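You operate a simulated robot arm through the tools that you are given. There is no shell and no other tool.

You run a simulated two-armed robot. Do the job below in one go: nothing can be reset, and whatever is moved stays where it is left.

Task
Swap the brown chuck insert for the grey one and bolt the slide over it.
Fine: brown one on the pink mat, grey one down in the pocket, frame bolt tight with the yellow socket wrench, wrench back; drop nothing. Set down upright: brown chuck insert, yellow socket wrench.

It is judged by the outcome, as a careful person would: the job done as asked, and still so three seconds after it is handed in. It fails if anything else is knocked over, pushed out of place, dropped, spilled or broken.

Robot
Two 6-joint arms with two-finger grippers on one trunk that stands fixed in place. Base frame: the origin is at the foot of the trunk, x ahead of it, y to its left, z up. Units: mm, degrees, N and s.
The left shoulder is at [30, 178, 1113], the right one opposite. With the tool pointing down near the work surface each hand reaches from about 540 to 800 mm from the base axis, measured 20 degrees to its own side. Payload 2.54 kg a hand.
Tool frame (each hand has its own): the origin (TCP) lies between the finger pads and is the grasp point; the fingertips stand 30 mm ahead of it; z points along the fingers, y is the line along which they close. The gripper opens to 116 mm; its body begins 95 mm behind the TCP.
Orientation is told as [roll, pitch, yaw] about the base's x, y, z axes, in that order, counted from this pose: with the fingers straight down and closing along the base's y, the tool's x points along the base's -x, its y along +y and its z along -z.

Tools
- The arms move only by the tool send_rows. It takes "left_targets", "right_targets" or both (then of equal length, played together; a hand with none holds still); each is a list that holds one entry, the list of rows, each a list of 6 numbers: the shift along the tool's x, y, z in cm, then the turn, a rotation vector about the tool's x, y, z in rad. In form: [[[tx, ty, tz, ax, ay, az], ...]]. A call has 1 to 20 rows; each row shifts and turns the commanded pose from where the row before left it, along the tool's axes as they then stand. "left_hand" and "right_hand" are, for a hand that has rows, the gripper command, from -1 (shut) to 1 (fully open), values between in proportion, set as the call begins (left out, the last holds). Each row takes 0.2 s and may step no farther than 50 mm and 8.6 degrees from the row before; otherwise, or with a gripper value out of range, the whole call is refused. Where a pose cannot be reached the arm comes as near as it can. A force on the tool above 50 N (or 10 N above the force at the start of the call, whichever is more), or a blocked arm, ends the call early, and 0.2 s more pass. The fingers move at their own pace (about 153 mm/s each) and stop on an object; they squeeze with about 21 N. The grip force told is the motor's: it shows also when the fingers shut on nothing. Time passes only in rows, and 0.2 s behind the last, so rows that do not move let the fingers close. The reply holds the time, the measured pose of the TCP, the force on the tool along the base axes, the opening and the grip force, in the units named above and with some noise, with the torque about the TCP (base axes, N m) and any sound that the robot's microphone picked up.
- Cameras (640 x 400 px; columns grow to the right, rows downward): "scene" is now at [35.3, -33.8, 1828.2]; the picture's right is [-0.47, -0.88, 0.00], its down [-0.72, 0.38, -0.59] and it looks along [0.52, -0.28, -0.81] (base axes); focal length 319 px, centre (320, 200). "left" rides on the left gripper at [69, 15, -122] in its tool frame; the picture's right is [-0.22, 0.98, 0.00], its down [-0.83, -0.18, -0.53] and it looks along [-0.52, -0.12, 0.85] (tool axes); focal length 251 px, centre (320, 200). "right" rides on the right gripper at [69, -15, -122] in its tool frame; the picture's right is [0.21, 0.98, 0.00], its down [-0.83, 0.18, -0.53] and it looks along [-0.52, 0.11, 0.85] (tool axes); focal length 251 px, centre (320, 200). There is no depth. A picture from a camera that has moved, and an enlarged one, comes with that camera's place and axes in the base frame and with its lens.
- grab_frame(camera): a new picture of that camera. The clock stands still meanwhile.
- raise_lower(by): moves the trunk up (or, below 0, down) by that many mm; the arms and the scene camera ride with it, the base frame stays. It gives what a move gives, with no picture.
- pan_tilt(pan, tilt): turns the head with the scene camera to pan (to the left, within 143 degrees either way) and tilt (down, from -29 to 69), counted from straight ahead of the robot. It gives what a move gives.
- close_up(camera, box): a new picture of the part [left, top, right, bottom] of that camera's present view, enlarged. The clock stands still meanwhile.
- finish_job(): hands the job in; it is judged then, once.

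Nothing tells you positions but the pictures and the camera data. Unless the task says otherwise, let go and move clear before handing in.

The tools are called after "Call:" as a command line: name --argument value ..., lists and objects as JSON in quotes. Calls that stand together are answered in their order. send_rows: Moves the arms, as the interface text tells. Its arguments: {"type":"object","properties":{"left_targets":{"type":"array","items":{"type":"array","items":{"type":"array","items":{"type":"number"}}}},"left_hand":{"type":"number"},"right_targets":{"type":"array","items":{"type":"array","items":{"type":"array","items":{"type":"number"}}}},"right_hand":{"type":"number"}},"required":[]} The other tools are called the same way: raise_lower (by) moves the trunk up or down; pan_tilt (pan, tilt) turns the head that bears the scene camera; grab_frame (camera) takes a picture; close_up (camera, box) takes an enlarged picture of a part of a camera's view; finish_job () hands the job in.

At the start:

```text
clock: 0.0
left_tcp_pos: [592.1, -4.9, 1303.8]
left_ee_rot: [0.1, 0.0, 0.0]
left_wrist_force: [-0.7, -0.2, -0.2]
left_moment: [0.02, 0.0, -0.01]
left_finger_gap: 116.3
left_gripper_force: 0.2
right_tcp_pos: [432.3, -383.2, 1329.9]
right_ee_rot: [0.0, 0.0, 0.0]
right_wrist_force: [0.8, -0.1, -0.4]
right_moment: [0.01, 0.01, 0.06]
right_finger_gap: 115.9
right_gripper_force: 0.1
trunk travel left (down, up): [-325.0, 215.0]
head pan, tilt (commanded): [-28.1, 54.2]
```

scene: 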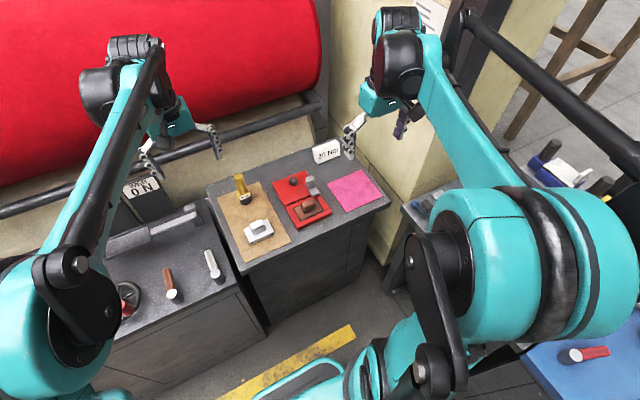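
right: 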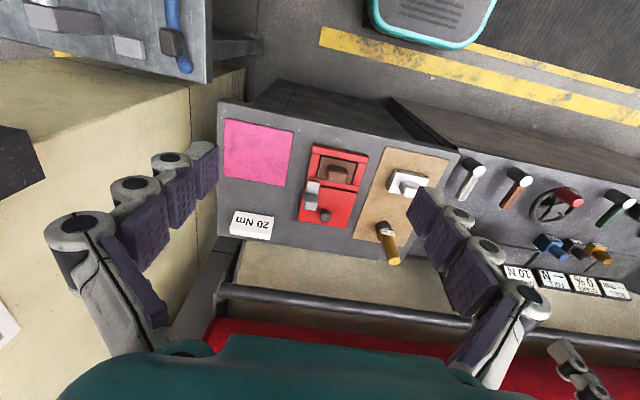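
left: 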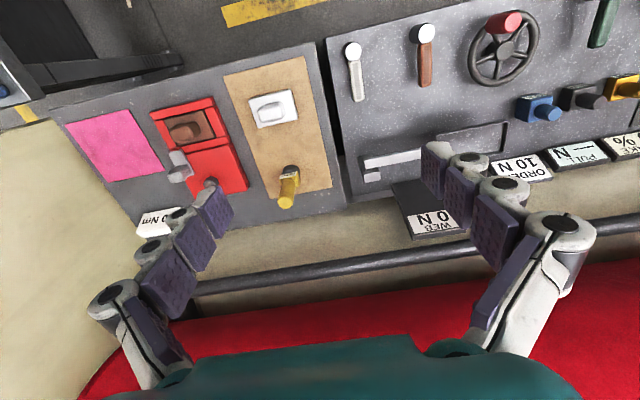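

I see a grey cabinet top carrying a tan mat (grey insert, yellow socket wrench), a red fixture with the brown insert, and a pink mat. I'll take enlarged pictures first to work out the positions.

Call:
close_up --camera "scene" --box '[190, 120, 410, 258]'

Call:
close_up --camera "right" --box '[200, 100, 460, 270]'

Call:
close_up --camera "left" --box '[50, 60, 350, 250]'

```text
2.90 times, centred on (300, 189) of scene
camera zoom: at [35.3, -33.8, 1828.2], right [-0.47, -0.88, 0.0], down [-0.72, 0.38, -0.59], along [0.52, -0.28, -0.81], focal length 925 px, centre (378, 232)
```

zoom: 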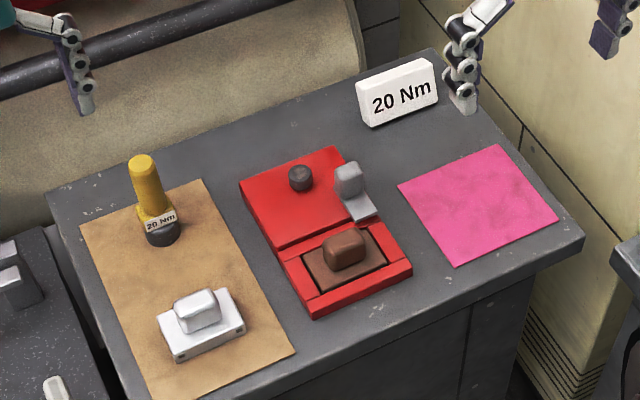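

```text
2.35 times, centred on (330, 185) of right
camera zoom: at [363.0, -399.4, 1452.5], right [-0.21, 0.98, 0.0], down [0.83, 0.18, 0.53], along [0.52, 0.11, -0.85], focal length 592 px, centre (296, 235)
```

zoom: 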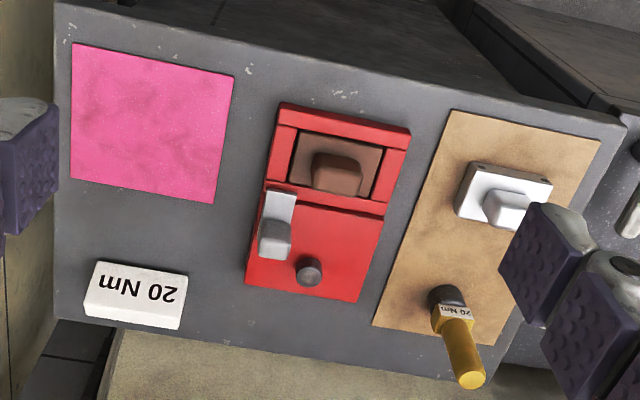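

```text
2.11 times, centred on (200, 155) of left
camera zoom: at [523.4, 8.9, 1426.3], right [0.22, 0.98, 0.0], down [0.83, -0.18, 0.53], along [0.52, -0.12, -0.85], focal length 529 px, centre (573, 295)
```

zoom: 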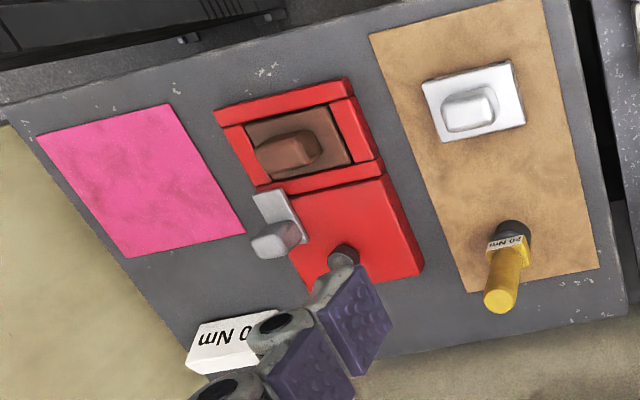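

The table top lies near z = 855. The pink mat spans about x 560–707, y −586 to −424, and the fixture is around x 565–740, y −370 to −236. I'll bring the right hand over the fixture, well above it, to look closer.

Call:
send_rows --right_targets '[[[-1.5, 0.78, 4.0, 0, 0, 0], [-1.5, 0.78, 4.0, 0, 0, 0], [-1.5, 0.78, 4.0, 0, 0, 0], [-1.5, 0.78, 4.0, 0, 0, 0], [-1.5, 0.78, 4.0, 0, 0, 0], [-1.5, 0.78, 4.0, 0, 0, 0], [-1.5, 0.78, 4.0, 0, 0, 0], [-1.5, 0.78, 4.0, 0, 0, 0]]]' --right_hand 1

Call:
grab_frame --camera "right"

```text
clock: 1.8
left_tcp_pos: [594.9, -5.9, 1302.5]
left_ee_rot: [0.1, 0.0, 0.0]
left_wrist_force: [0.0, -0.4, -0.1]
left_moment: [-0.02, 0.06, -0.01]
left_finger_gap: 116.0
left_gripper_force: 0.0
right_tcp_pos: [552.9, -321.9, 1007.7]
right_ee_rot: [0.0, 0.2, -0.1]
right_wrist_force: [0.1, 1.1, -0.5]
right_moment: [0.06, 0.01, 0.01]
right_finger_gap: 116.2
right_gripper_force: 0.0
trunk travel left (down, up): [-325.0, 215.0]
head pan, tilt (commanded): [-28.1, 54.2]
```

```text
taken
camera right: at [485.2, -337.1, 1130.7], right [-0.21, 0.98, 0.0], down [0.83, 0.18, 0.53], along [0.52, 0.11, -0.85], focal length 251 px, centre (320, 200)
```

right: 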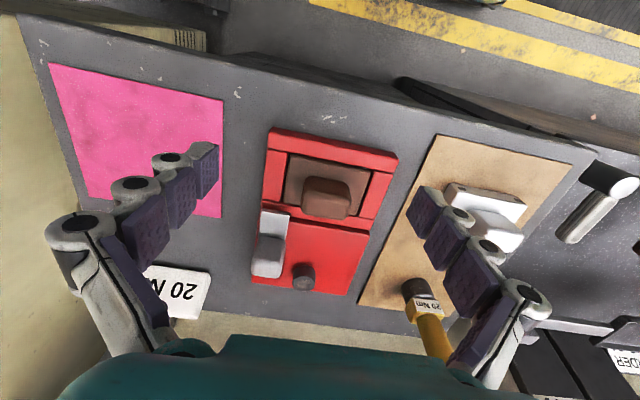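

Call:
close_up --camera "right" --box '[230, 110, 430, 310]'

Call:
close_up --camera "scene" --box '[260, 160, 350, 240]'

Call:
close_up --camera "scene" --box '[210, 160, 300, 250]'

Call:
close_up --camera "left" --box '[130, 70, 330, 250]'

```text
2.00 times, centred on (330, 210) of right
camera zoom: at [485.2, -337.1, 1130.7], right [-0.21, 0.98, 0.0], down [0.83, 0.18, 0.53], along [0.52, 0.11, -0.85], focal length 503 px, centre (300, 180)
```

zoom: 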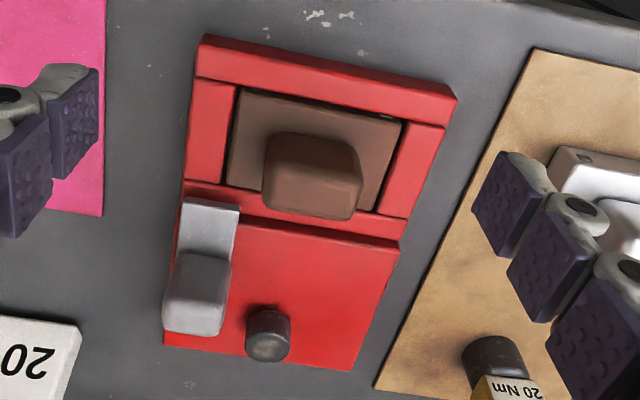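

```text
5.00 times, centred on (305, 200) of scene
camera zoom: at [37.5, -34.2, 1828.1], right [-0.47, -0.88, 0.0], down [-0.72, 0.38, -0.58], along [0.52, -0.28, -0.81], focal length 1596 px, centre (395, 200)
```

zoom: 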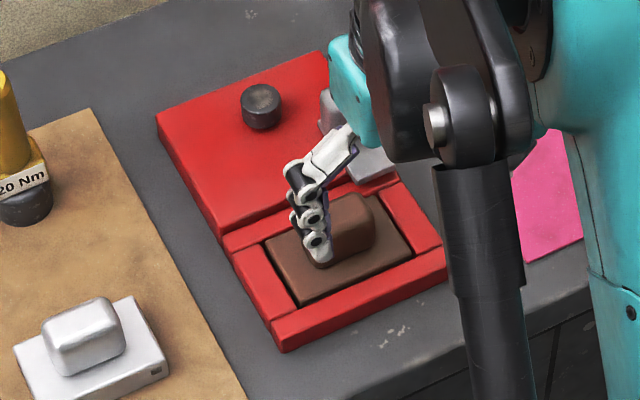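

```text
4.44 times, centred on (255, 205) of scene
camera zoom: at [37.5, -34.2, 1828.1], right [-0.47, -0.88, 0.0], down [-0.72, 0.38, -0.58], along [0.52, -0.28, -0.81], focal length 1419 px, centre (609, 178)
```

zoom: 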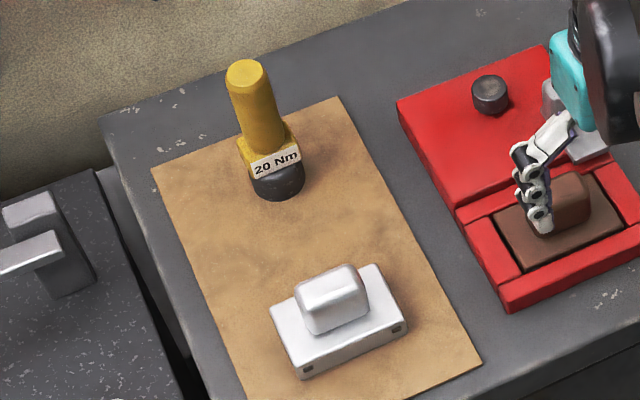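

```text
2.22 times, centred on (230, 160) of left
camera zoom: at [525.2, 8.7, 1425.6], right [0.22, 0.98, 0.0], down [0.83, -0.18, 0.53], along [0.52, -0.11, -0.85], focal length 559 px, centre (520, 289)
```

zoom: 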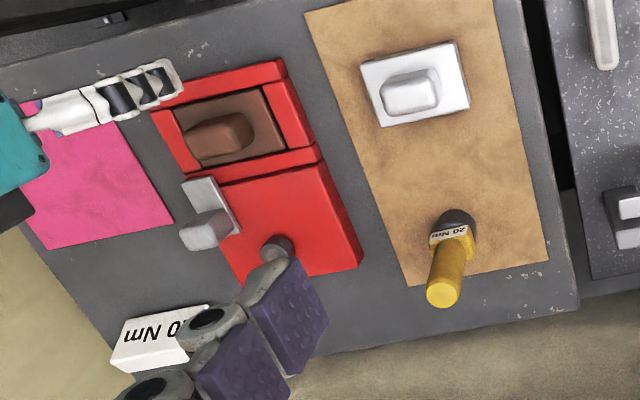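

The fixture has a red frame with a pocket (brown insert near (622, −301)), a red slab behind it with a dark bolt near (750, −302, top 910), and a grey piece that looks like the slide at the slab's right edge. I want higher-zoom views of that piece and of the inserts before acting.

Call:
close_up --camera "right" --box '[240, 190, 330, 300]'

Call:
close_up --camera "left" --box '[140, 90, 240, 200]'

Call:
close_up --camera "left" --box '[230, 70, 330, 220]'

```text
3.64 times, centred on (285, 245) of right
camera zoom: at [485.2, -337.1, 1130.7], right [-0.21, 0.98, 0.0], down [0.83, 0.18, 0.53], along [0.52, 0.11, -0.85], focal length 914 px, centre (447, 36)
```

zoom: 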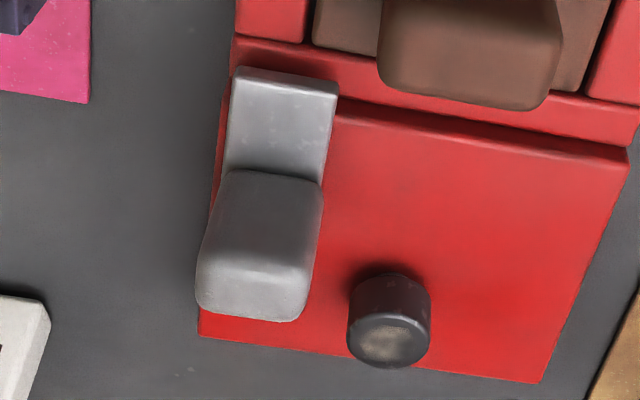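

```text
3.64 times, centred on (190, 145) of left
camera zoom: at [525.2, 8.7, 1425.6], right [0.22, 0.98, 0.0], down [0.83, -0.18, 0.53], along [0.52, -0.11, -0.85], focal length 914 px, centre (793, 400)
```

zoom: 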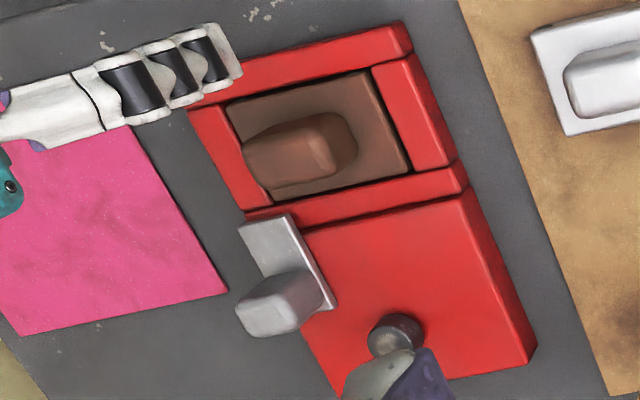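

```text
2.67 times, centred on (280, 145) of left
camera zoom: at [525.2, 8.7, 1425.6], right [0.22, 0.98, 0.0], down [0.83, -0.18, 0.53], along [0.52, -0.11, -0.85], focal length 670 px, centre (427, 347)
```

zoom: 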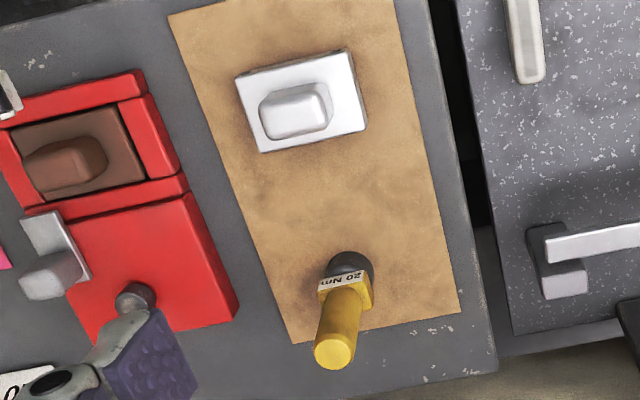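

The grey slide looks like a plate with a handle block, lying beside the pocket and free to be pushed toward it. I'll bring the left hand lower as a second camera, clear of the right hand, to measure heights.

Call:
send_rows --left_targets '[[[0.9, -0.6, 4.0, 0, 0, 0], [0.9, -0.6, 4.0, 0, 0, 0], [0.9, -0.6, 4.0, 0, 0, 0], [0.9, -0.6, 4.0, 0, 0, 0], [0.9, -0.6, 4.0, 0, 0, 0], [0.9, -0.6, 4.0, 0, 0, 0], [0, 0, 0, 0, 0, 0]]]' --left_hand 1

Call:
grab_frame --camera "left"

Call:
grab_frame --camera "right"

Call:
grab_frame --camera "scene"

```text
clock: 3.4
left_tcp_pos: [539.0, -39.5, 1063.5]
left_ee_rot: [0.0, -0.1, 0.1]
left_wrist_force: [-0.7, 0.4, 0.2]
left_moment: [-0.02, 0.02, 0.02]
left_finger_gap: 115.9
left_gripper_force: 0.1
right_tcp_pos: [552.7, -320.6, 1008.9]
right_ee_rot: [0.0, -0.1, 0.0]
right_wrist_force: [0.1, 0.6, -1.0]
right_moment: [-0.02, 0.0, -0.03]
right_finger_gap: 116.1
right_gripper_force: 0.1
trunk travel left (down, up): [-325.0, 215.0]
head pan, tilt (commanded): [-28.1, 54.2]
```

```text
taken
camera left: at [469.4, -25.7, 1186.3], right [0.22, 0.98, 0.0], down [0.83, -0.18, 0.53], along [0.52, -0.12, -0.85], focal length 251 px, centre (320, 200)
```

left: 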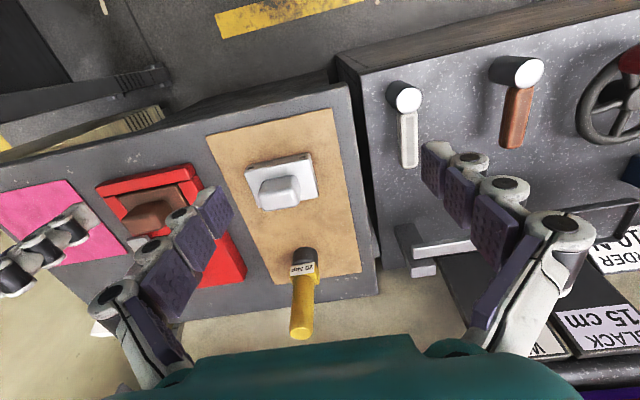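

```text
taken
camera right: at [483.4, -336.8, 1132.3], right [-0.21, 0.98, 0.0], down [0.83, 0.18, 0.53], along [0.52, 0.11, -0.85], focal length 251 px, centre (320, 200)
```

right: 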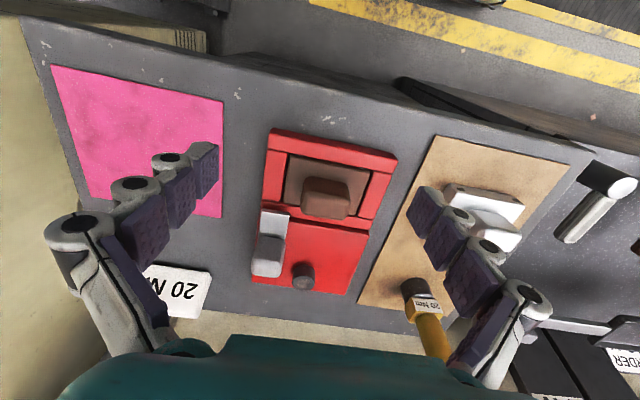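

```text
taken
camera scene: at [34.6, -33.5, 1828.3], right [-0.47, -0.88, 0.0], down [-0.72, 0.38, -0.59], along [0.52, -0.28, -0.81], focal length 319 px, centre (320, 200)
```

scene: 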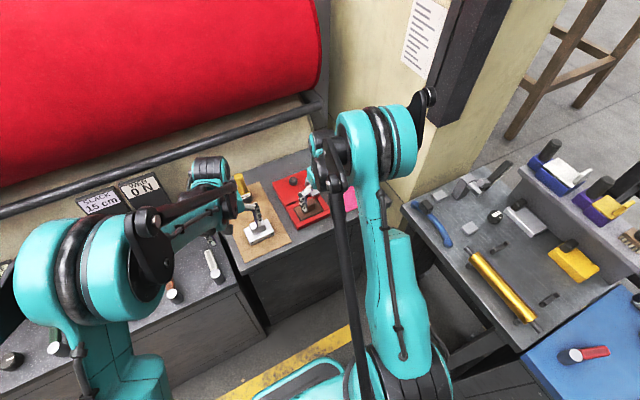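

The left camera now sees the tan mat items and part of the fixture from the side. I'll zoom in on these to triangulate the handle heights.

Call:
close_up --camera "left" --box '[90, 150, 250, 300]'

Call:
close_up --camera "left" --box '[220, 130, 360, 350]'

Call:
close_up --camera "right" --box '[255, 115, 405, 225]'

Call:
close_up --camera "right" --box '[350, 150, 560, 370]'

```text
2.67 times, centred on (170, 225) of left
camera zoom: at [469.4, -25.7, 1186.3], right [0.22, 0.98, 0.0], down [0.83, -0.18, 0.53], along [0.52, -0.12, -0.85], focal length 670 px, centre (720, 133)
```

zoom: 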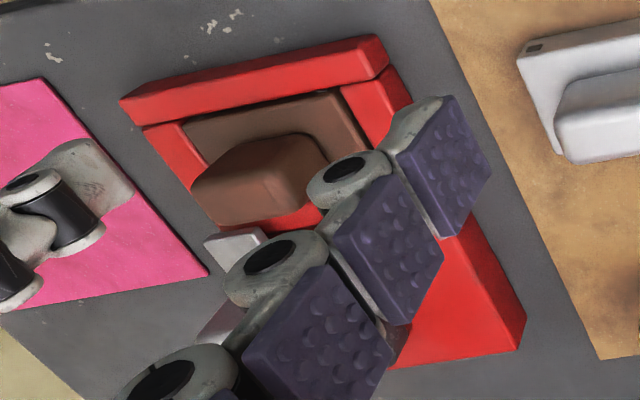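

```text
1.82 times, centred on (290, 240) of left
camera zoom: at [469.4, -25.7, 1186.3], right [0.22, 0.98, 0.0], down [0.83, -0.18, 0.53], along [0.52, -0.12, -0.85], focal length 457 px, centre (374, 127)
```

zoom: 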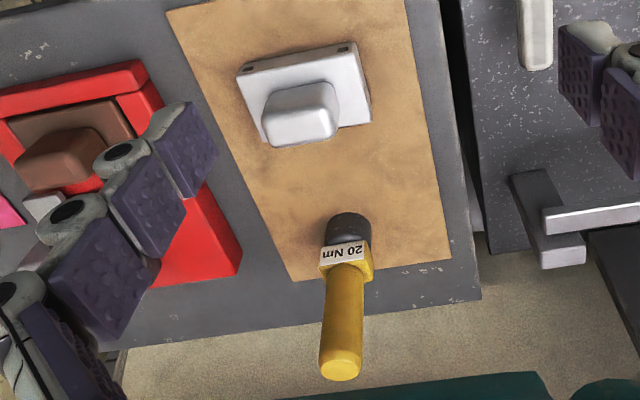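

```text
3.64 times, centred on (330, 170) of right
camera zoom: at [483.4, -336.8, 1132.3], right [-0.21, 0.98, 0.0], down [0.83, 0.18, 0.53], along [0.52, 0.11, -0.85], focal length 914 px, centre (284, 309)
```

zoom: 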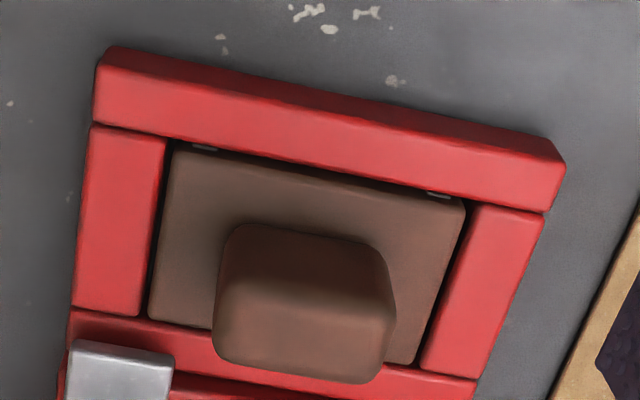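

```text
1.82 times, centred on (455, 260) of right
camera zoom: at [483.4, -336.8, 1132.3], right [-0.21, 0.98, 0.0], down [0.83, 0.18, 0.53], along [0.52, 0.11, -0.85], focal length 457 px, centre (74, 91)
```

zoom: 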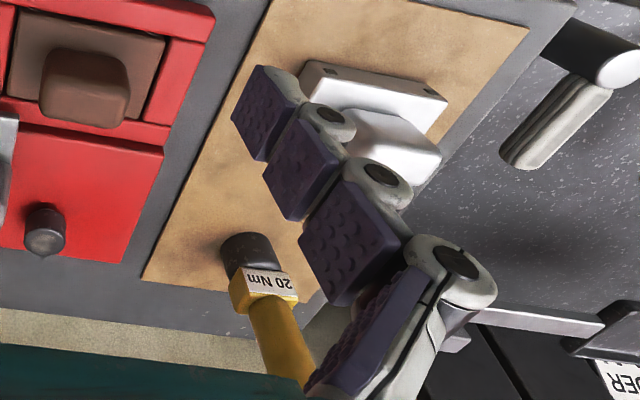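

I estimate the brown handle's top centre near (617, −303, 921), about 48 × 28 mm, with the wrench standing near (785, −119). I'll move the right hand over the brown handle, still above it, to check alignment.

Call:
send_rows --right_targets '[[[-2.2, 0.6, 0.8, 0, 0, 0], [-2.2, 0.6, 0.8, 0, 0, 0], [-2.0, 0.6, 0.8, 0, 0, 0], [0, 0, 0, 0, 0, 0]]]'

Call:
grab_frame --camera "right"

Call:
close_up --camera "left" --box '[0, 130, 260, 300]'

```text
clock: 4.4
left_tcp_pos: [539.2, -39.3, 1064.9]
left_ee_rot: [0.1, 0.0, -0.1]
left_wrist_force: [0.4, 1.0, 0.6]
left_moment: [-0.01, -0.01, -0.05]
left_finger_gap: 116.2
left_gripper_force: 0.0
right_tcp_pos: [615.2, -303.3, 985.2]
right_ee_rot: [0.0, 0.1, 0.0]
right_wrist_force: [0.6, 0.1, -1.1]
right_moment: [0.0, 0.02, -0.01]
right_finger_gap: 115.8
right_gripper_force: 0.0
trunk travel left (down, up): [-325.0, 215.0]
head pan, tilt (commanded): [-28.1, 54.2]
```

```text
taken
camera right: at [546.5, -319.1, 1108.2], right [-0.21, 0.98, 0.0], down [0.83, 0.18, 0.53], along [0.52, 0.11, -0.85], focal length 251 px, centre (320, 200)
```

right: 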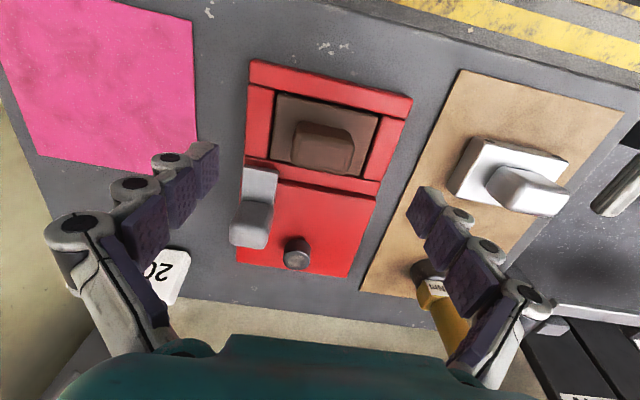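

```text
2.35 times, centred on (130, 215) of left
camera zoom: at [469.4, -26.0, 1186.7], right [0.22, 0.98, 0.0], down [0.83, -0.18, 0.53], along [0.52, -0.12, -0.85], focal length 592 px, centre (767, 165)
```

zoom: 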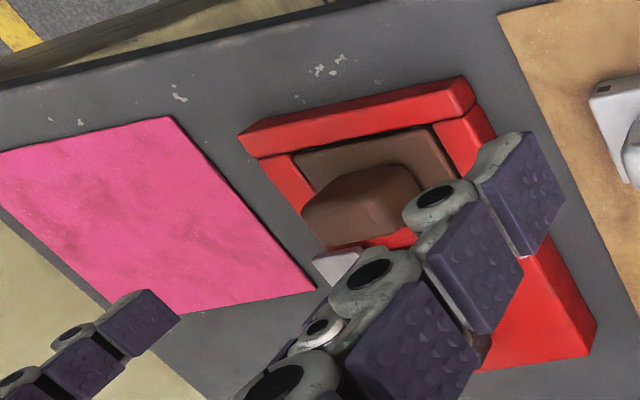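

Call:
close_up --camera "right" --box '[240, 50, 420, 180]'

```text
3.08 times, centred on (330, 115) of right
camera zoom: at [546.5, -319.1, 1108.2], right [-0.21, 0.98, 0.0], down [0.83, 0.18, 0.53], along [0.52, 0.11, -0.85], focal length 774 px, centre (289, 462)
```

zoom: 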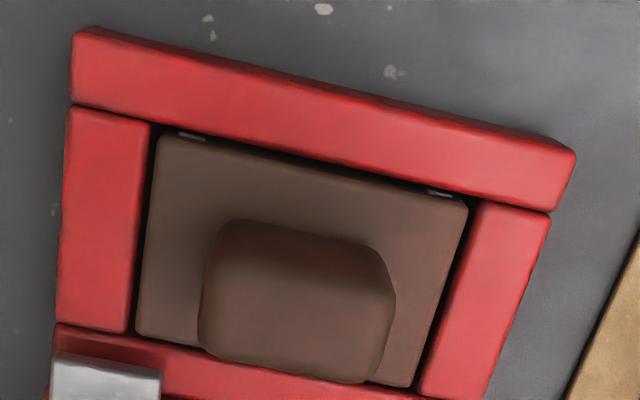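

The fixture is axis-aligned with its centre near (620, −300). I'll centre the hand on the handle and lower it so the fingers straddle the handle, tips staying above the flange.

Call:
send_rows --right_targets '[[[-0.45, 0.25, 0, 0, 0, 0], [0, 0, 2.0, 0, 0, 0], [0, 0, 2.0, 0, 0, 0], [0, 0, 2.0, 0, 0, 0], [0, 0, 1.2, 0, 0, 0], [0, 0, 0, 0, 0, 0]]]' --right_hand 0.6

Call:
close_up --camera "right" --box '[200, 20, 440, 220]'

Call:
close_up --camera "left" --box '[0, 130, 260, 300]'

```text
clock: 5.8
left_tcp_pos: [537.9, -40.2, 1063.9]
left_ee_rot: [-0.1, 0.0, 0.0]
left_wrist_force: [0.8, -0.8, 0.1]
left_moment: [-0.01, 0.0, 0.01]
left_finger_gap: 116.3
left_gripper_force: 0.0
right_tcp_pos: [619.9, -300.8, 912.3]
right_ee_rot: [0.0, 0.0, -0.1]
right_wrist_force: [-0.4, -0.4, 0.1]
right_moment: [0.01, -0.01, 0.01]
right_finger_gap: 92.8
right_gripper_force: 0.1
trunk travel left (down, up): [-325.0, 215.0]
head pan, tilt (commanded): [-28.1, 54.2]
```

```text
2.00 times, centred on (320, 120) of right
camera zoom: at [551.2, -316.3, 1036.0], right [-0.21, 0.98, 0.0], down [0.83, 0.18, 0.53], along [0.52, 0.11, -0.85], focal length 503 px, centre (320, 360)
```

zoom: 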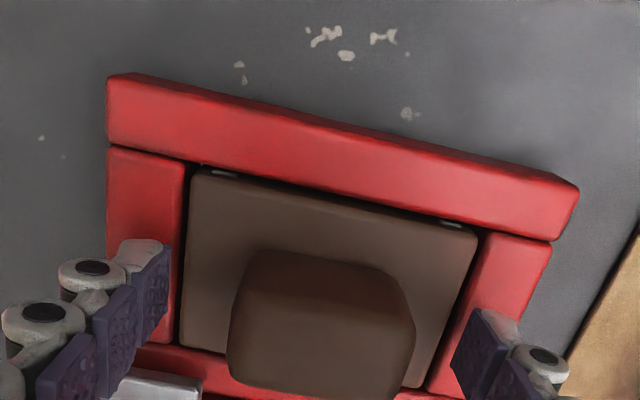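

```text
2.35 times, centred on (130, 215) of left
camera zoom: at [469.9, -25.9, 1186.5], right [0.22, 0.98, 0.0], down [0.83, -0.18, 0.53], along [0.52, -0.12, -0.85], focal length 592 px, centre (767, 165)
```

zoom: 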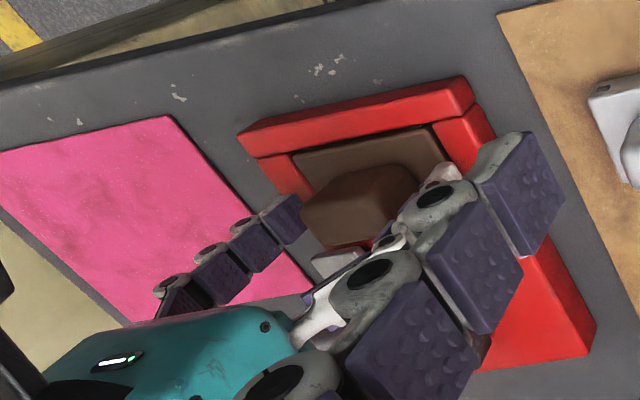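

The handle is centred between the fingers and nothing is touching. I'll close the gripper on it.

Call:
send_rows --right_targets '[[[0, 0, 0, 0, 0, 0], [0, 0, 0, 0, 0, 0], [0, 0, 0, 0, 0, 0], [0, 0, 0, 0, 0, 0]]]' --right_hand -1

Call:
grab_frame --camera "right"

```text
clock: 6.8
left_tcp_pos: [539.0, -38.9, 1063.5]
left_ee_rot: [0.0, 0.0, 0.0]
left_wrist_force: [-0.4, -0.7, 0.2]
left_moment: [-0.01, -0.01, 0.03]
left_finger_gap: 116.2
left_gripper_force: 0.1
right_tcp_pos: [619.4, -300.3, 912.8]
right_ee_rot: [0.1, 0.0, 0.1]
right_wrist_force: [1.8, -0.9, 7.5]
right_moment: [-0.08, 0.19, 0.0]
right_finger_gap: 49.6
right_gripper_force: 21.3
trunk travel left (down, up): [-325.0, 215.0]
head pan, tilt (commanded): [-28.1, 54.2]
```

```text
taken
camera right: at [551.0, -316.2, 1036.5], right [-0.21, 0.98, 0.0], down [0.83, 0.18, 0.53], along [0.52, 0.11, -0.85], focal length 251 px, centre (320, 200)
```

right: 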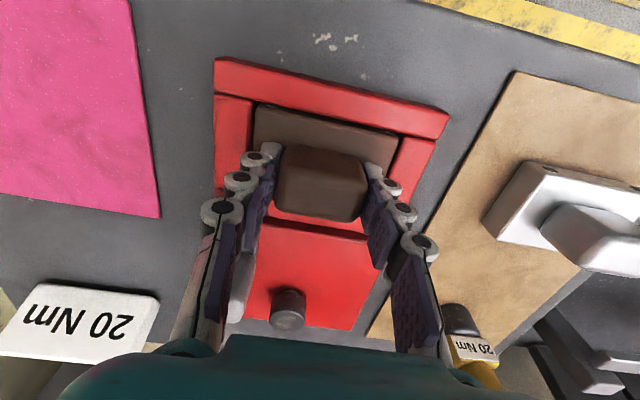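

The grip is firm (gap 49.6 mm, 21 N). I'll lift straight up slowly.

Call:
send_rows --right_targets '[[[0, 0, -0.5, 0, 0, 0], [0, 0, -0.5, 0, 0, 0], [0, 0, -1.0, 0, 0, 0], [0, 0, -1.0, 0, 0, 0], [0, 0, -1.0, 0, 0, 0], [0, 0, 0, 0, 0, 0]]]'

Call:
grab_frame --camera "right"

Call:
close_up --camera "left" --box '[0, 130, 260, 300]'

```text
clock: 8.2
left_tcp_pos: [539.8, -40.2, 1064.2]
left_ee_rot: [0.0, 0.1, 0.0]
left_wrist_force: [0.5, 0.1, -0.1]
left_moment: [-0.01, 0.0, -0.01]
left_finger_gap: 116.0
left_gripper_force: 0.0
right_tcp_pos: [620.3, -301.1, 952.9]
right_ee_rot: [0.0, 0.0, -0.1]
right_wrist_force: [0.1, -0.2, -1.7]
right_moment: [-0.05, 0.0, 0.0]
right_finger_gap: 49.3
right_gripper_force: 21.0
trunk travel left (down, up): [-325.0, 215.0]
head pan, tilt (commanded): [-28.1, 54.2]
```

```text
taken
camera right: at [551.6, -317.2, 1076.1], right [-0.21, 0.98, 0.0], down [0.83, 0.18, 0.53], along [0.52, 0.11, -0.85], focal length 251 px, centre (320, 200)
```

right: 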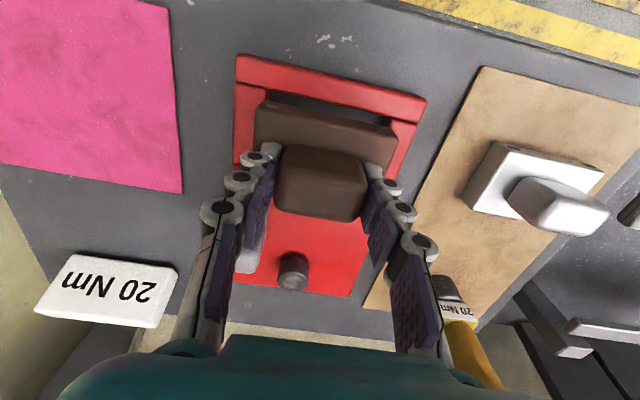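

```text
2.35 times, centred on (130, 215) of left
camera zoom: at [470.3, -26.0, 1186.3], right [0.22, 0.98, 0.0], down [0.83, -0.18, 0.53], along [0.52, -0.11, -0.85], focal length 592 px, centre (767, 165)
```

zoom: 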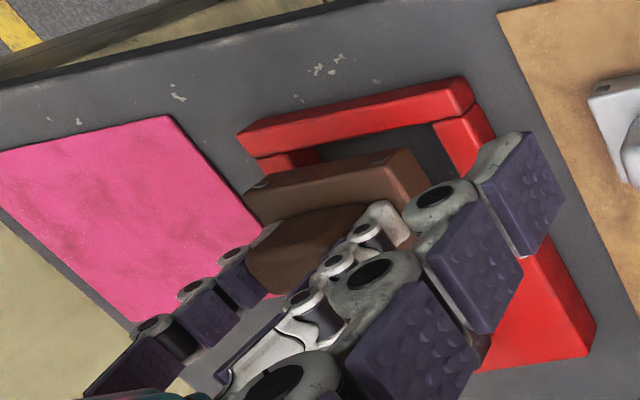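

The brown insert is out and held level. I'll raise it a bit more and carry it over the pink mat.

Call:
send_rows --right_targets '[[[0, 0, -2.0, 0, 0, 0], [0, 0, -2.0, 0, 0, 0], [-0.2, -3.0, 0, 0, 0, 0], [-0.2, -3.5, 0, 0, 0, 0], [-0.2, -3.5, 0, 0, 0, 0], [-0.2, -3.5, 0, 0, 0, 0], [-0.2, -3.5, 0, 0, 0, 0], [-0.2, -3.4, 0, 0, 0, 0], [0, 0, 0, 0, 0, 0]]]'

Call:
grab_frame --camera "right"

Call:
grab_frame --camera "left"

Call:
grab_frame --camera "scene"

```text
clock: 10.2
left_tcp_pos: [538.5, -39.4, 1064.5]
left_ee_rot: [0.0, 0.0, -0.1]
left_wrist_force: [-0.2, -0.8, 0.3]
left_moment: [-0.03, 0.03, -0.02]
left_finger_gap: 116.3
left_gripper_force: 0.2
right_tcp_pos: [633.0, -503.0, 992.0]
right_ee_rot: [0.1, 0.1, 0.1]
right_wrist_force: [0.8, -0.7, -2.3]
right_moment: [-0.01, -0.06, 0.01]
right_finger_gap: 49.4
right_gripper_force: 21.5
trunk travel left (down, up): [-325.0, 215.0]
head pan, tilt (commanded): [-28.1, 54.2]
```

```text
taken
camera right: at [563.8, -520.0, 1116.4], right [-0.21, 0.98, 0.0], down [0.83, 0.18, 0.53], along [0.52, 0.11, -0.85], focal length 251 px, centre (320, 200)
```

right: 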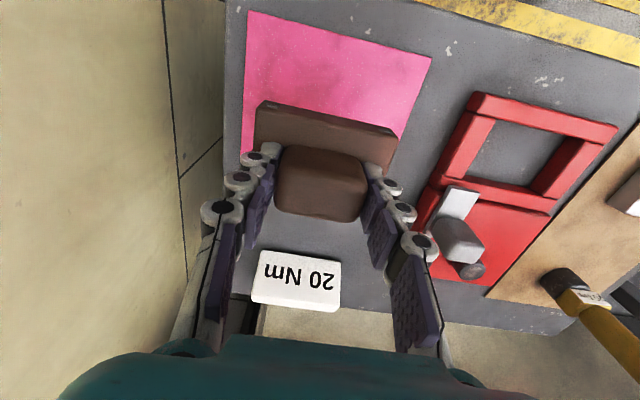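

```text
taken
camera left: at [470.1, -25.2, 1186.4], right [0.22, 0.98, 0.0], down [0.83, -0.18, 0.53], along [0.52, -0.12, -0.85], focal length 251 px, centre (320, 200)
```

left: 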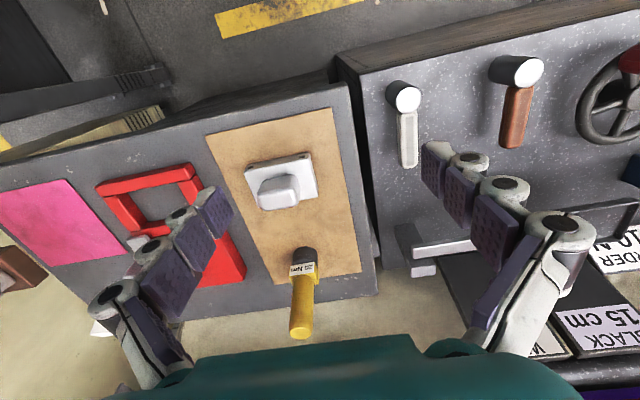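

```text
taken
camera scene: at [35.4, -32.8, 1828.2], right [-0.47, -0.88, 0.0], down [-0.72, 0.38, -0.59], along [0.52, -0.28, -0.81], focal length 319 px, centre (320, 200)
```

scene: 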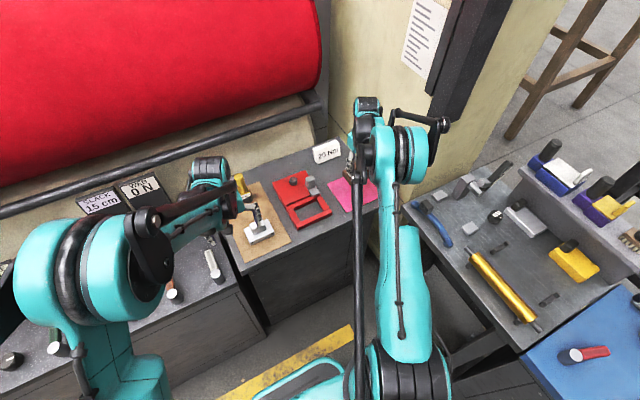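

The insert hangs over the middle of the pink mat (near edge x ≈ 554, centre y ≈ −504). I'll lower it, fast at first and then in small steps until it touches.

Call:
send_rows --right_targets '[[[0, 0, 2.0, 0, 0, 0], [0, 0, 2.0, 0, 0, 0], [0, 0, 1.5, 0, 0, 0], [0, 0, 1.2, 0, 0, 0], [0, 0, 0.5, 0, 0, 0], [0, 0, 0, 0, 0, 0]]]'

Call:
grab_frame --camera "right"

```text
clock: 11.6
left_tcp_pos: [539.4, -39.0, 1064.3]
left_ee_rot: [0.0, 0.0, -0.1]
left_wrist_force: [-0.1, 0.0, -0.2]
left_moment: [0.01, 0.04, -0.02]
left_finger_gap: 116.3
left_gripper_force: 0.2
right_tcp_pos: [632.3, -505.4, 920.5]
right_ee_rot: [0.0, 0.1, 0.0]
right_wrist_force: [0.3, -0.7, -2.0]
right_moment: [0.0, 0.0, -0.01]
right_finger_gap: 49.5
right_gripper_force: 20.8
trunk travel left (down, up): [-325.0, 215.0]
head pan, tilt (commanded): [-28.1, 54.2]
```

```text
taken
camera right: at [563.5, -520.7, 1043.7], right [-0.21, 0.98, 0.0], down [0.83, 0.18, 0.53], along [0.52, 0.11, -0.85], focal length 251 px, centre (320, 200)
```

right: 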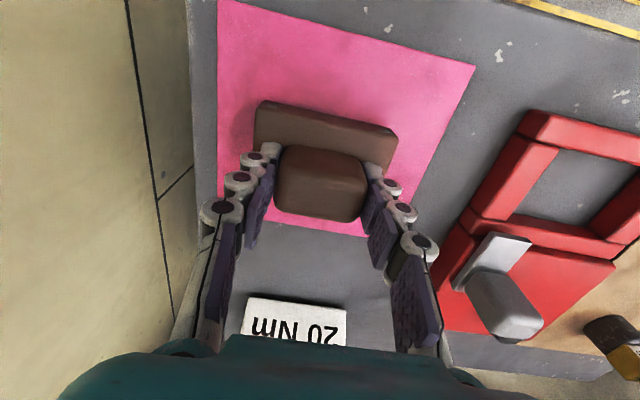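

Still clear above the mat and well inside it. Now small downward steps to feel for contact.

Call:
send_rows --right_targets '[[[0, 0, 0.2, 0, 0, 0], [0, 0, 0.2, 0, 0, 0], [0, 0, 0.2, 0, 0, 0], [0, 0, 0, 0, 0, 0]]]'

```text
clock: 12.6
left_tcp_pos: [538.5, -38.4, 1065.3]
left_ee_rot: [-0.1, 0.0, -0.1]
left_wrist_force: [-0.3, 0.0, 0.6]
left_moment: [0.0, 0.02, 0.03]
left_finger_gap: 116.2
left_gripper_force: 0.1
right_tcp_pos: [632.7, -504.3, 917.5]
right_ee_rot: [-0.1, -0.1, -0.1]
right_wrist_force: [9.8, -7.6, 25.7]
right_moment: [-0.08, -0.15, 0.01]
right_finger_gap: 49.4
right_gripper_force: 20.8
trunk travel left (down, up): [-325.0, 215.0]
head pan, tilt (commanded): [-28.1, 54.2]
```

Contact felt (26 N at z ≈ 917.5). I'll back off the push slightly and then open the fingers.

Call:
send_rows --right_targets '[[[0, 0, -0.15, 0, 0, 0], [0, 0, -0.15, 0, 0, 0], [0, 0, 0, 0, 0, 0]]]'

```text
clock: 13.4
left_tcp_pos: [539.1, -39.1, 1062.6]
left_ee_rot: [-0.1, 0.0, 0.0]
left_wrist_force: [-0.1, 0.4, 0.7]
left_moment: [-0.05, -0.02, 0.04]
left_finger_gap: 116.1
left_gripper_force: 0.0
right_tcp_pos: [631.7, -503.7, 916.3]
right_ee_rot: [0.0, 0.2, 0.0]
right_wrist_force: [1.0, -0.5, 0.6]
right_moment: [-0.14, -0.12, 0.01]
right_finger_gap: 49.2
right_gripper_force: 21.6
trunk travel left (down, up): [-325.0, 215.0]
head pan, tilt (commanded): [-28.1, 54.2]
```

Call:
send_rows --right_targets '[[[0, 0, 0, 0, 0, 0], [0, 0, 0, 0, 0, 0], [0, 0, 0, 0, 0, 0]]]' --right_hand 0.6

Call:
grab_frame --camera "right"

```text
clock: 14.2
left_tcp_pos: [539.1, -39.2, 1063.0]
left_ee_rot: [0.0, 0.1, 0.1]
left_wrist_force: [0.1, 0.4, -0.5]
left_moment: [0.02, -0.04, 0.02]
left_finger_gap: 115.9
left_gripper_force: 0.1
right_tcp_pos: [631.4, -504.8, 918.4]
right_ee_rot: [0.1, 0.0, -0.1]
right_wrist_force: [0.5, -0.3, -0.2]
right_moment: [-0.02, -0.02, 0.03]
right_finger_gap: 92.8
right_gripper_force: 0.1
trunk travel left (down, up): [-325.0, 215.0]
head pan, tilt (commanded): [-28.1, 54.2]
```

```text
taken
camera right: at [563.1, -520.7, 1041.2], right [-0.21, 0.98, 0.0], down [0.83, 0.18, 0.53], along [0.52, 0.11, -0.85], focal length 251 px, centre (320, 200)
```

right: 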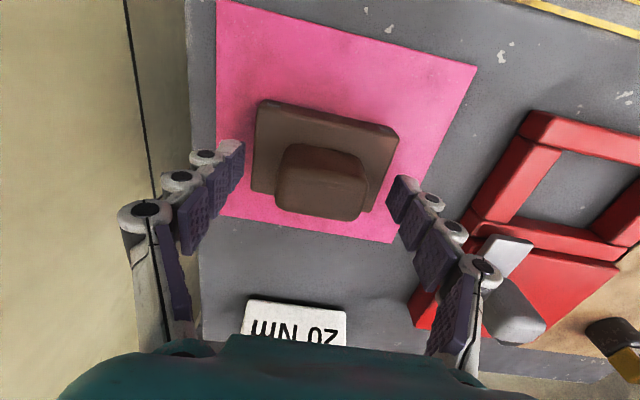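

The brown insert sits flat on the pink mat, fully inside it. I'll rise straight up with the right hand and move the left hand out of the way.

Call:
send_rows --right_targets '[[[0, 0, -1.0, 0, 0, 0], [0, 0, -2.0, 0, 0, 0], [0, 0, -2.0, 0, 0, 0], [0, 0, -2.0, 0, 0, 0], [0, 0, -3.0, 0, 0, 0]]]' --left_targets '[[[0.8, 2.4, -2.7, 0, 0, 0], [0.8, 2.4, -2.7, 0, 0, 0], [0.8, 2.4, -2.7, 0, 0, 0], [0.8, 2.4, -2.7, 0, 0, 0], [0.8, 2.4, -2.7, 0, 0, 0]]]'

Call:
grab_frame --camera "left"

Call:
grab_frame --camera "right"

```text
clock: 15.4
left_tcp_pos: [496.2, 81.1, 1199.9]
left_ee_rot: [-0.1, -0.2, -0.2]
left_wrist_force: [-0.5, -0.2, 0.8]
left_moment: [-0.02, -0.01, 0.02]
left_finger_gap: 115.8
left_gripper_force: 0.1
right_tcp_pos: [631.2, -504.6, 1019.5]
right_ee_rot: [-0.1, -0.1, -0.1]
right_wrist_force: [-0.4, 0.9, 0.4]
right_moment: [-0.01, -0.01, -0.02]
right_finger_gap: 92.8
right_gripper_force: 0.1
trunk travel left (down, up): [-325.0, 215.0]
head pan, tilt (commanded): [-28.1, 54.2]
```

```text
taken
camera left: at [426.9, 94.8, 1322.3], right [0.22, 0.98, 0.0], down [0.83, -0.18, 0.54], along [0.52, -0.12, -0.84], focal length 251 px, centre (320, 200)
```

left: 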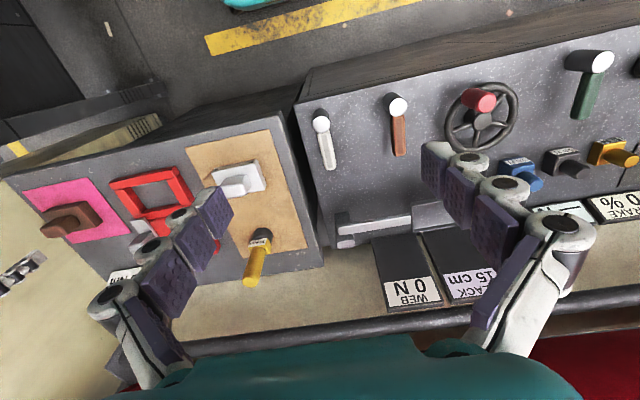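

```text
taken
camera right: at [562.1, -520.1, 1142.5], right [-0.21, 0.98, 0.0], down [0.83, 0.18, 0.53], along [0.52, 0.11, -0.85], focal length 251 px, centre (320, 200)
```

right: 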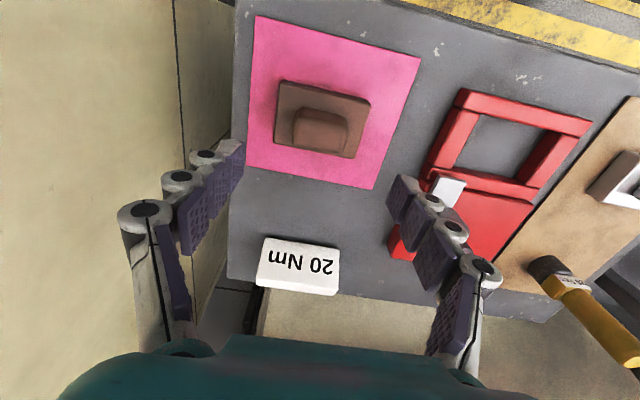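

The brown insert stands well. The grey insert I place near (621, −113); I'll bring the right hand over it at a safe height and look.

Call:
send_rows --right_targets '[[[0.1, 4.0, 0, 0, 0, 0], [0.1, 4.5, 0, 0, 0, 0], [0.1, 4.5, 0, 0, 0, 0], [0.1, 4.5, 0, 0, 0, 0], [0.1, 4.5, 0, 0, 0, 0], [0.1, 4.5, 0, 0, 0, 0], [0.1, 4.5, 0, 0, 0, 0], [0.1, 4.0, 0, 0, 0, 0], [0.1, 4.0, 0, 0, 0, 0], [0, 0, 0, 0, 0, 0]]]' --right_hand 1

Call:
grab_frame --camera "right"

Call:
close_up --camera "right" --box '[240, 60, 420, 220]'

```text
clock: 17.6
left_tcp_pos: [498.0, 79.2, 1199.0]
left_ee_rot: [0.0, 0.0, -0.1]
left_wrist_force: [-0.5, 0.4, 0.0]
left_moment: [0.04, -0.02, 0.01]
left_finger_gap: 116.0
left_gripper_force: 0.1
right_tcp_pos: [624.2, -114.1, 1017.9]
right_ee_rot: [0.0, 0.0, -0.1]
right_wrist_force: [-0.2, 0.0, -0.1]
right_moment: [0.0, 0.0, 0.0]
right_finger_gap: 115.8
right_gripper_force: 0.0
trunk travel left (down, up): [-325.0, 215.0]
head pan, tilt (commanded): [-28.1, 54.2]
```

```text
taken
camera right: at [555.1, -130.1, 1141.1], right [-0.21, 0.98, 0.0], down [0.83, 0.18, 0.53], along [0.52, 0.11, -0.85], focal length 251 px, centre (320, 200)
```

right: 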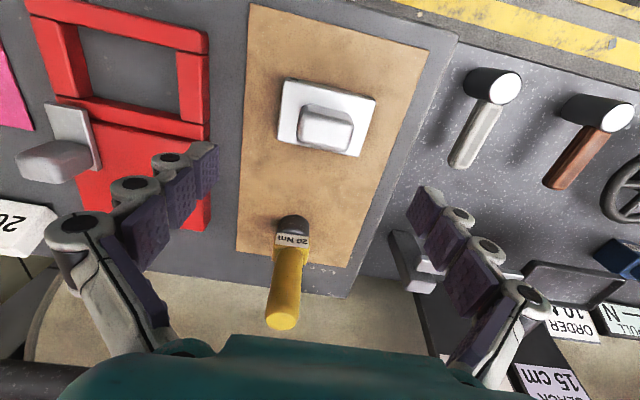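

```text
2.50 times, centred on (330, 140) of right
camera zoom: at [555.1, -130.1, 1141.1], right [-0.21, 0.98, 0.0], down [0.83, 0.18, 0.53], along [0.52, 0.11, -0.85], focal length 629 px, centre (295, 350)
```

zoom: 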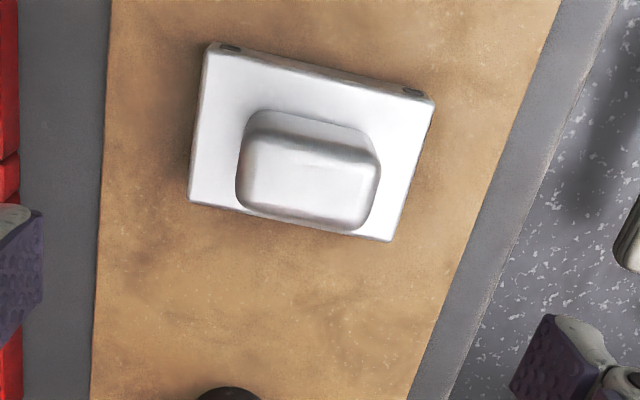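

The grey insert is axis-aligned, notched side facing the robot just like the brown one was, centre near (620.5, −110). I'll centre on it and descend to the same relative grip height as before.

Call:
send_rows --right_targets '[[[0.37, 0.4, 0, 0, 0, 0], [0, 0, 2.5, 0, 0, 0], [0, 0, 2.5, 0, 0, 0], [0, 0, 2.0, 0, 0, 0], [0, 0, 2.0, 0, 0, 0], [0, 0, 1.0, 0, 0, 0], [0, 0, 0, 0, 0, 0]]]' --right_hand 0.6

Call:
grab_frame --camera "right"

Call:
close_up --camera "left" --box '[160, 130, 320, 300]'

```text
clock: 19.2
left_tcp_pos: [498.4, 80.5, 1199.0]
left_ee_rot: [-0.1, 0.0, 0.1]
left_wrist_force: [0.9, -0.6, 0.5]
left_moment: [-0.01, -0.02, -0.01]
left_finger_gap: 116.1
left_gripper_force: 0.1
right_tcp_pos: [618.6, -109.4, 917.1]
right_ee_rot: [0.0, 0.0, 0.0]
right_wrist_force: [-0.8, 1.1, -0.1]
right_moment: [0.0, 0.01, 0.04]
right_finger_gap: 92.9
right_gripper_force: 0.1
trunk travel left (down, up): [-325.0, 215.0]
head pan, tilt (commanded): [-28.1, 54.2]
```

```text
taken
camera right: at [550.5, -126.1, 1040.7], right [-0.21, 0.98, 0.0], down [0.83, 0.18, 0.53], along [0.52, 0.11, -0.85], focal length 251 px, centre (320, 200)
```

right: 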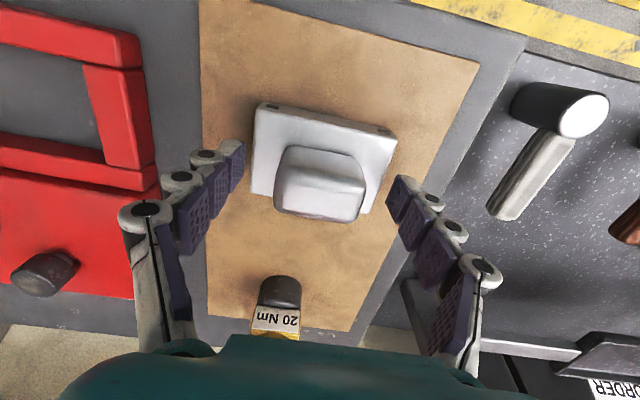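

```text
2.35 times, centred on (240, 215) of left
camera zoom: at [428.8, 93.4, 1321.5], right [0.22, 0.98, 0.0], down [0.83, -0.18, 0.53], along [0.52, -0.12, -0.85], focal length 592 px, centre (508, 165)
```

zoom: 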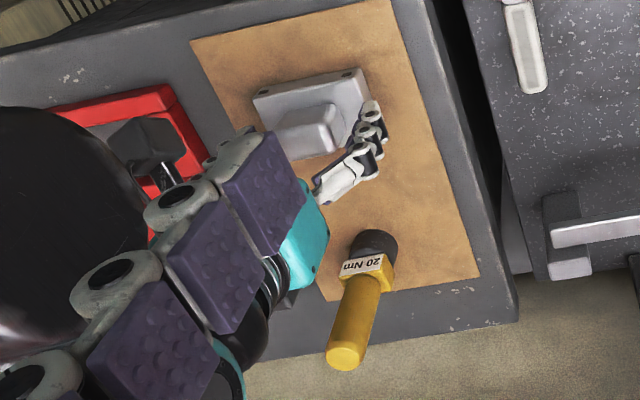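

The view matches the brown insert's relative placement almost exactly. Closing the gripper.

Call:
send_rows --right_targets '[[[0, 0, 0, 0, 0, 0], [0, 0, 0, 0, 0, 0], [0, 0, 0, 0, 0, 0], [0, 0, 0, 0, 0, 0]]]' --right_hand -1

Call:
send_rows --right_targets '[[[0, 0, -0.5, 0, 0, 0], [0, 0, -0.5, 0, 0, 0], [0, 0, -1.0, 0, 0, 0], [0, 0, -2.0, 0, 0, 0], [0, 0, -2.0, 0, 0, 0], [0, 0, -1.0, 0, 0, 0], [0, 0, 0, 0, 0, 0]]]'

Call:
grab_frame --camera "right"

```text
clock: 20.2
left_tcp_pos: [498.3, 80.3, 1198.8]
left_ee_rot: [0.0, 0.0, -0.1]
left_wrist_force: [-0.1, -0.5, 0.0]
left_moment: [0.0, 0.01, -0.01]
left_finger_gap: 115.9
left_gripper_force: 0.0
right_tcp_pos: [618.9, -110.4, 918.2]
right_ee_rot: [0.0, 0.0, -0.1]
right_wrist_force: [1.0, -2.6, 2.8]
right_moment: [-0.35, 0.01, 0.0]
right_finger_gap: 49.4
right_gripper_force: 21.0
trunk travel left (down, up): [-325.0, 215.0]
head pan, tilt (commanded): [-28.1, 54.2]
```

```text
clock: 21.8
left_tcp_pos: [498.8, 79.9, 1198.3]
left_ee_rot: [0.0, 0.0, 0.0]
left_wrist_force: [0.0, 0.0, -0.1]
left_moment: [-0.01, -0.01, 0.02]
left_finger_gap: 116.0
left_gripper_force: 0.1
right_tcp_pos: [619.3, -110.4, 989.0]
right_ee_rot: [0.0, 0.0, 0.1]
right_wrist_force: [1.2, -0.3, -1.9]
right_moment: [0.0, -0.02, 0.01]
right_finger_gap: 49.6
right_gripper_force: 21.0
trunk travel left (down, up): [-325.0, 215.0]
head pan, tilt (commanded): [-28.1, 54.2]
```

```text
taken
camera right: at [550.5, -126.8, 1111.7], right [-0.21, 0.98, 0.0], down [0.83, 0.18, 0.53], along [0.52, 0.11, -0.85], focal length 251 px, centre (320, 200)
```

right: 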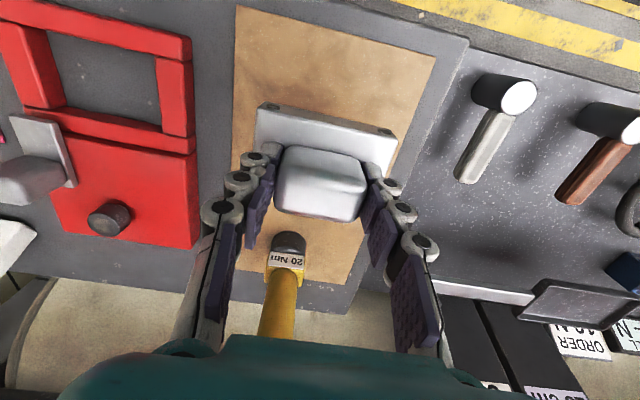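

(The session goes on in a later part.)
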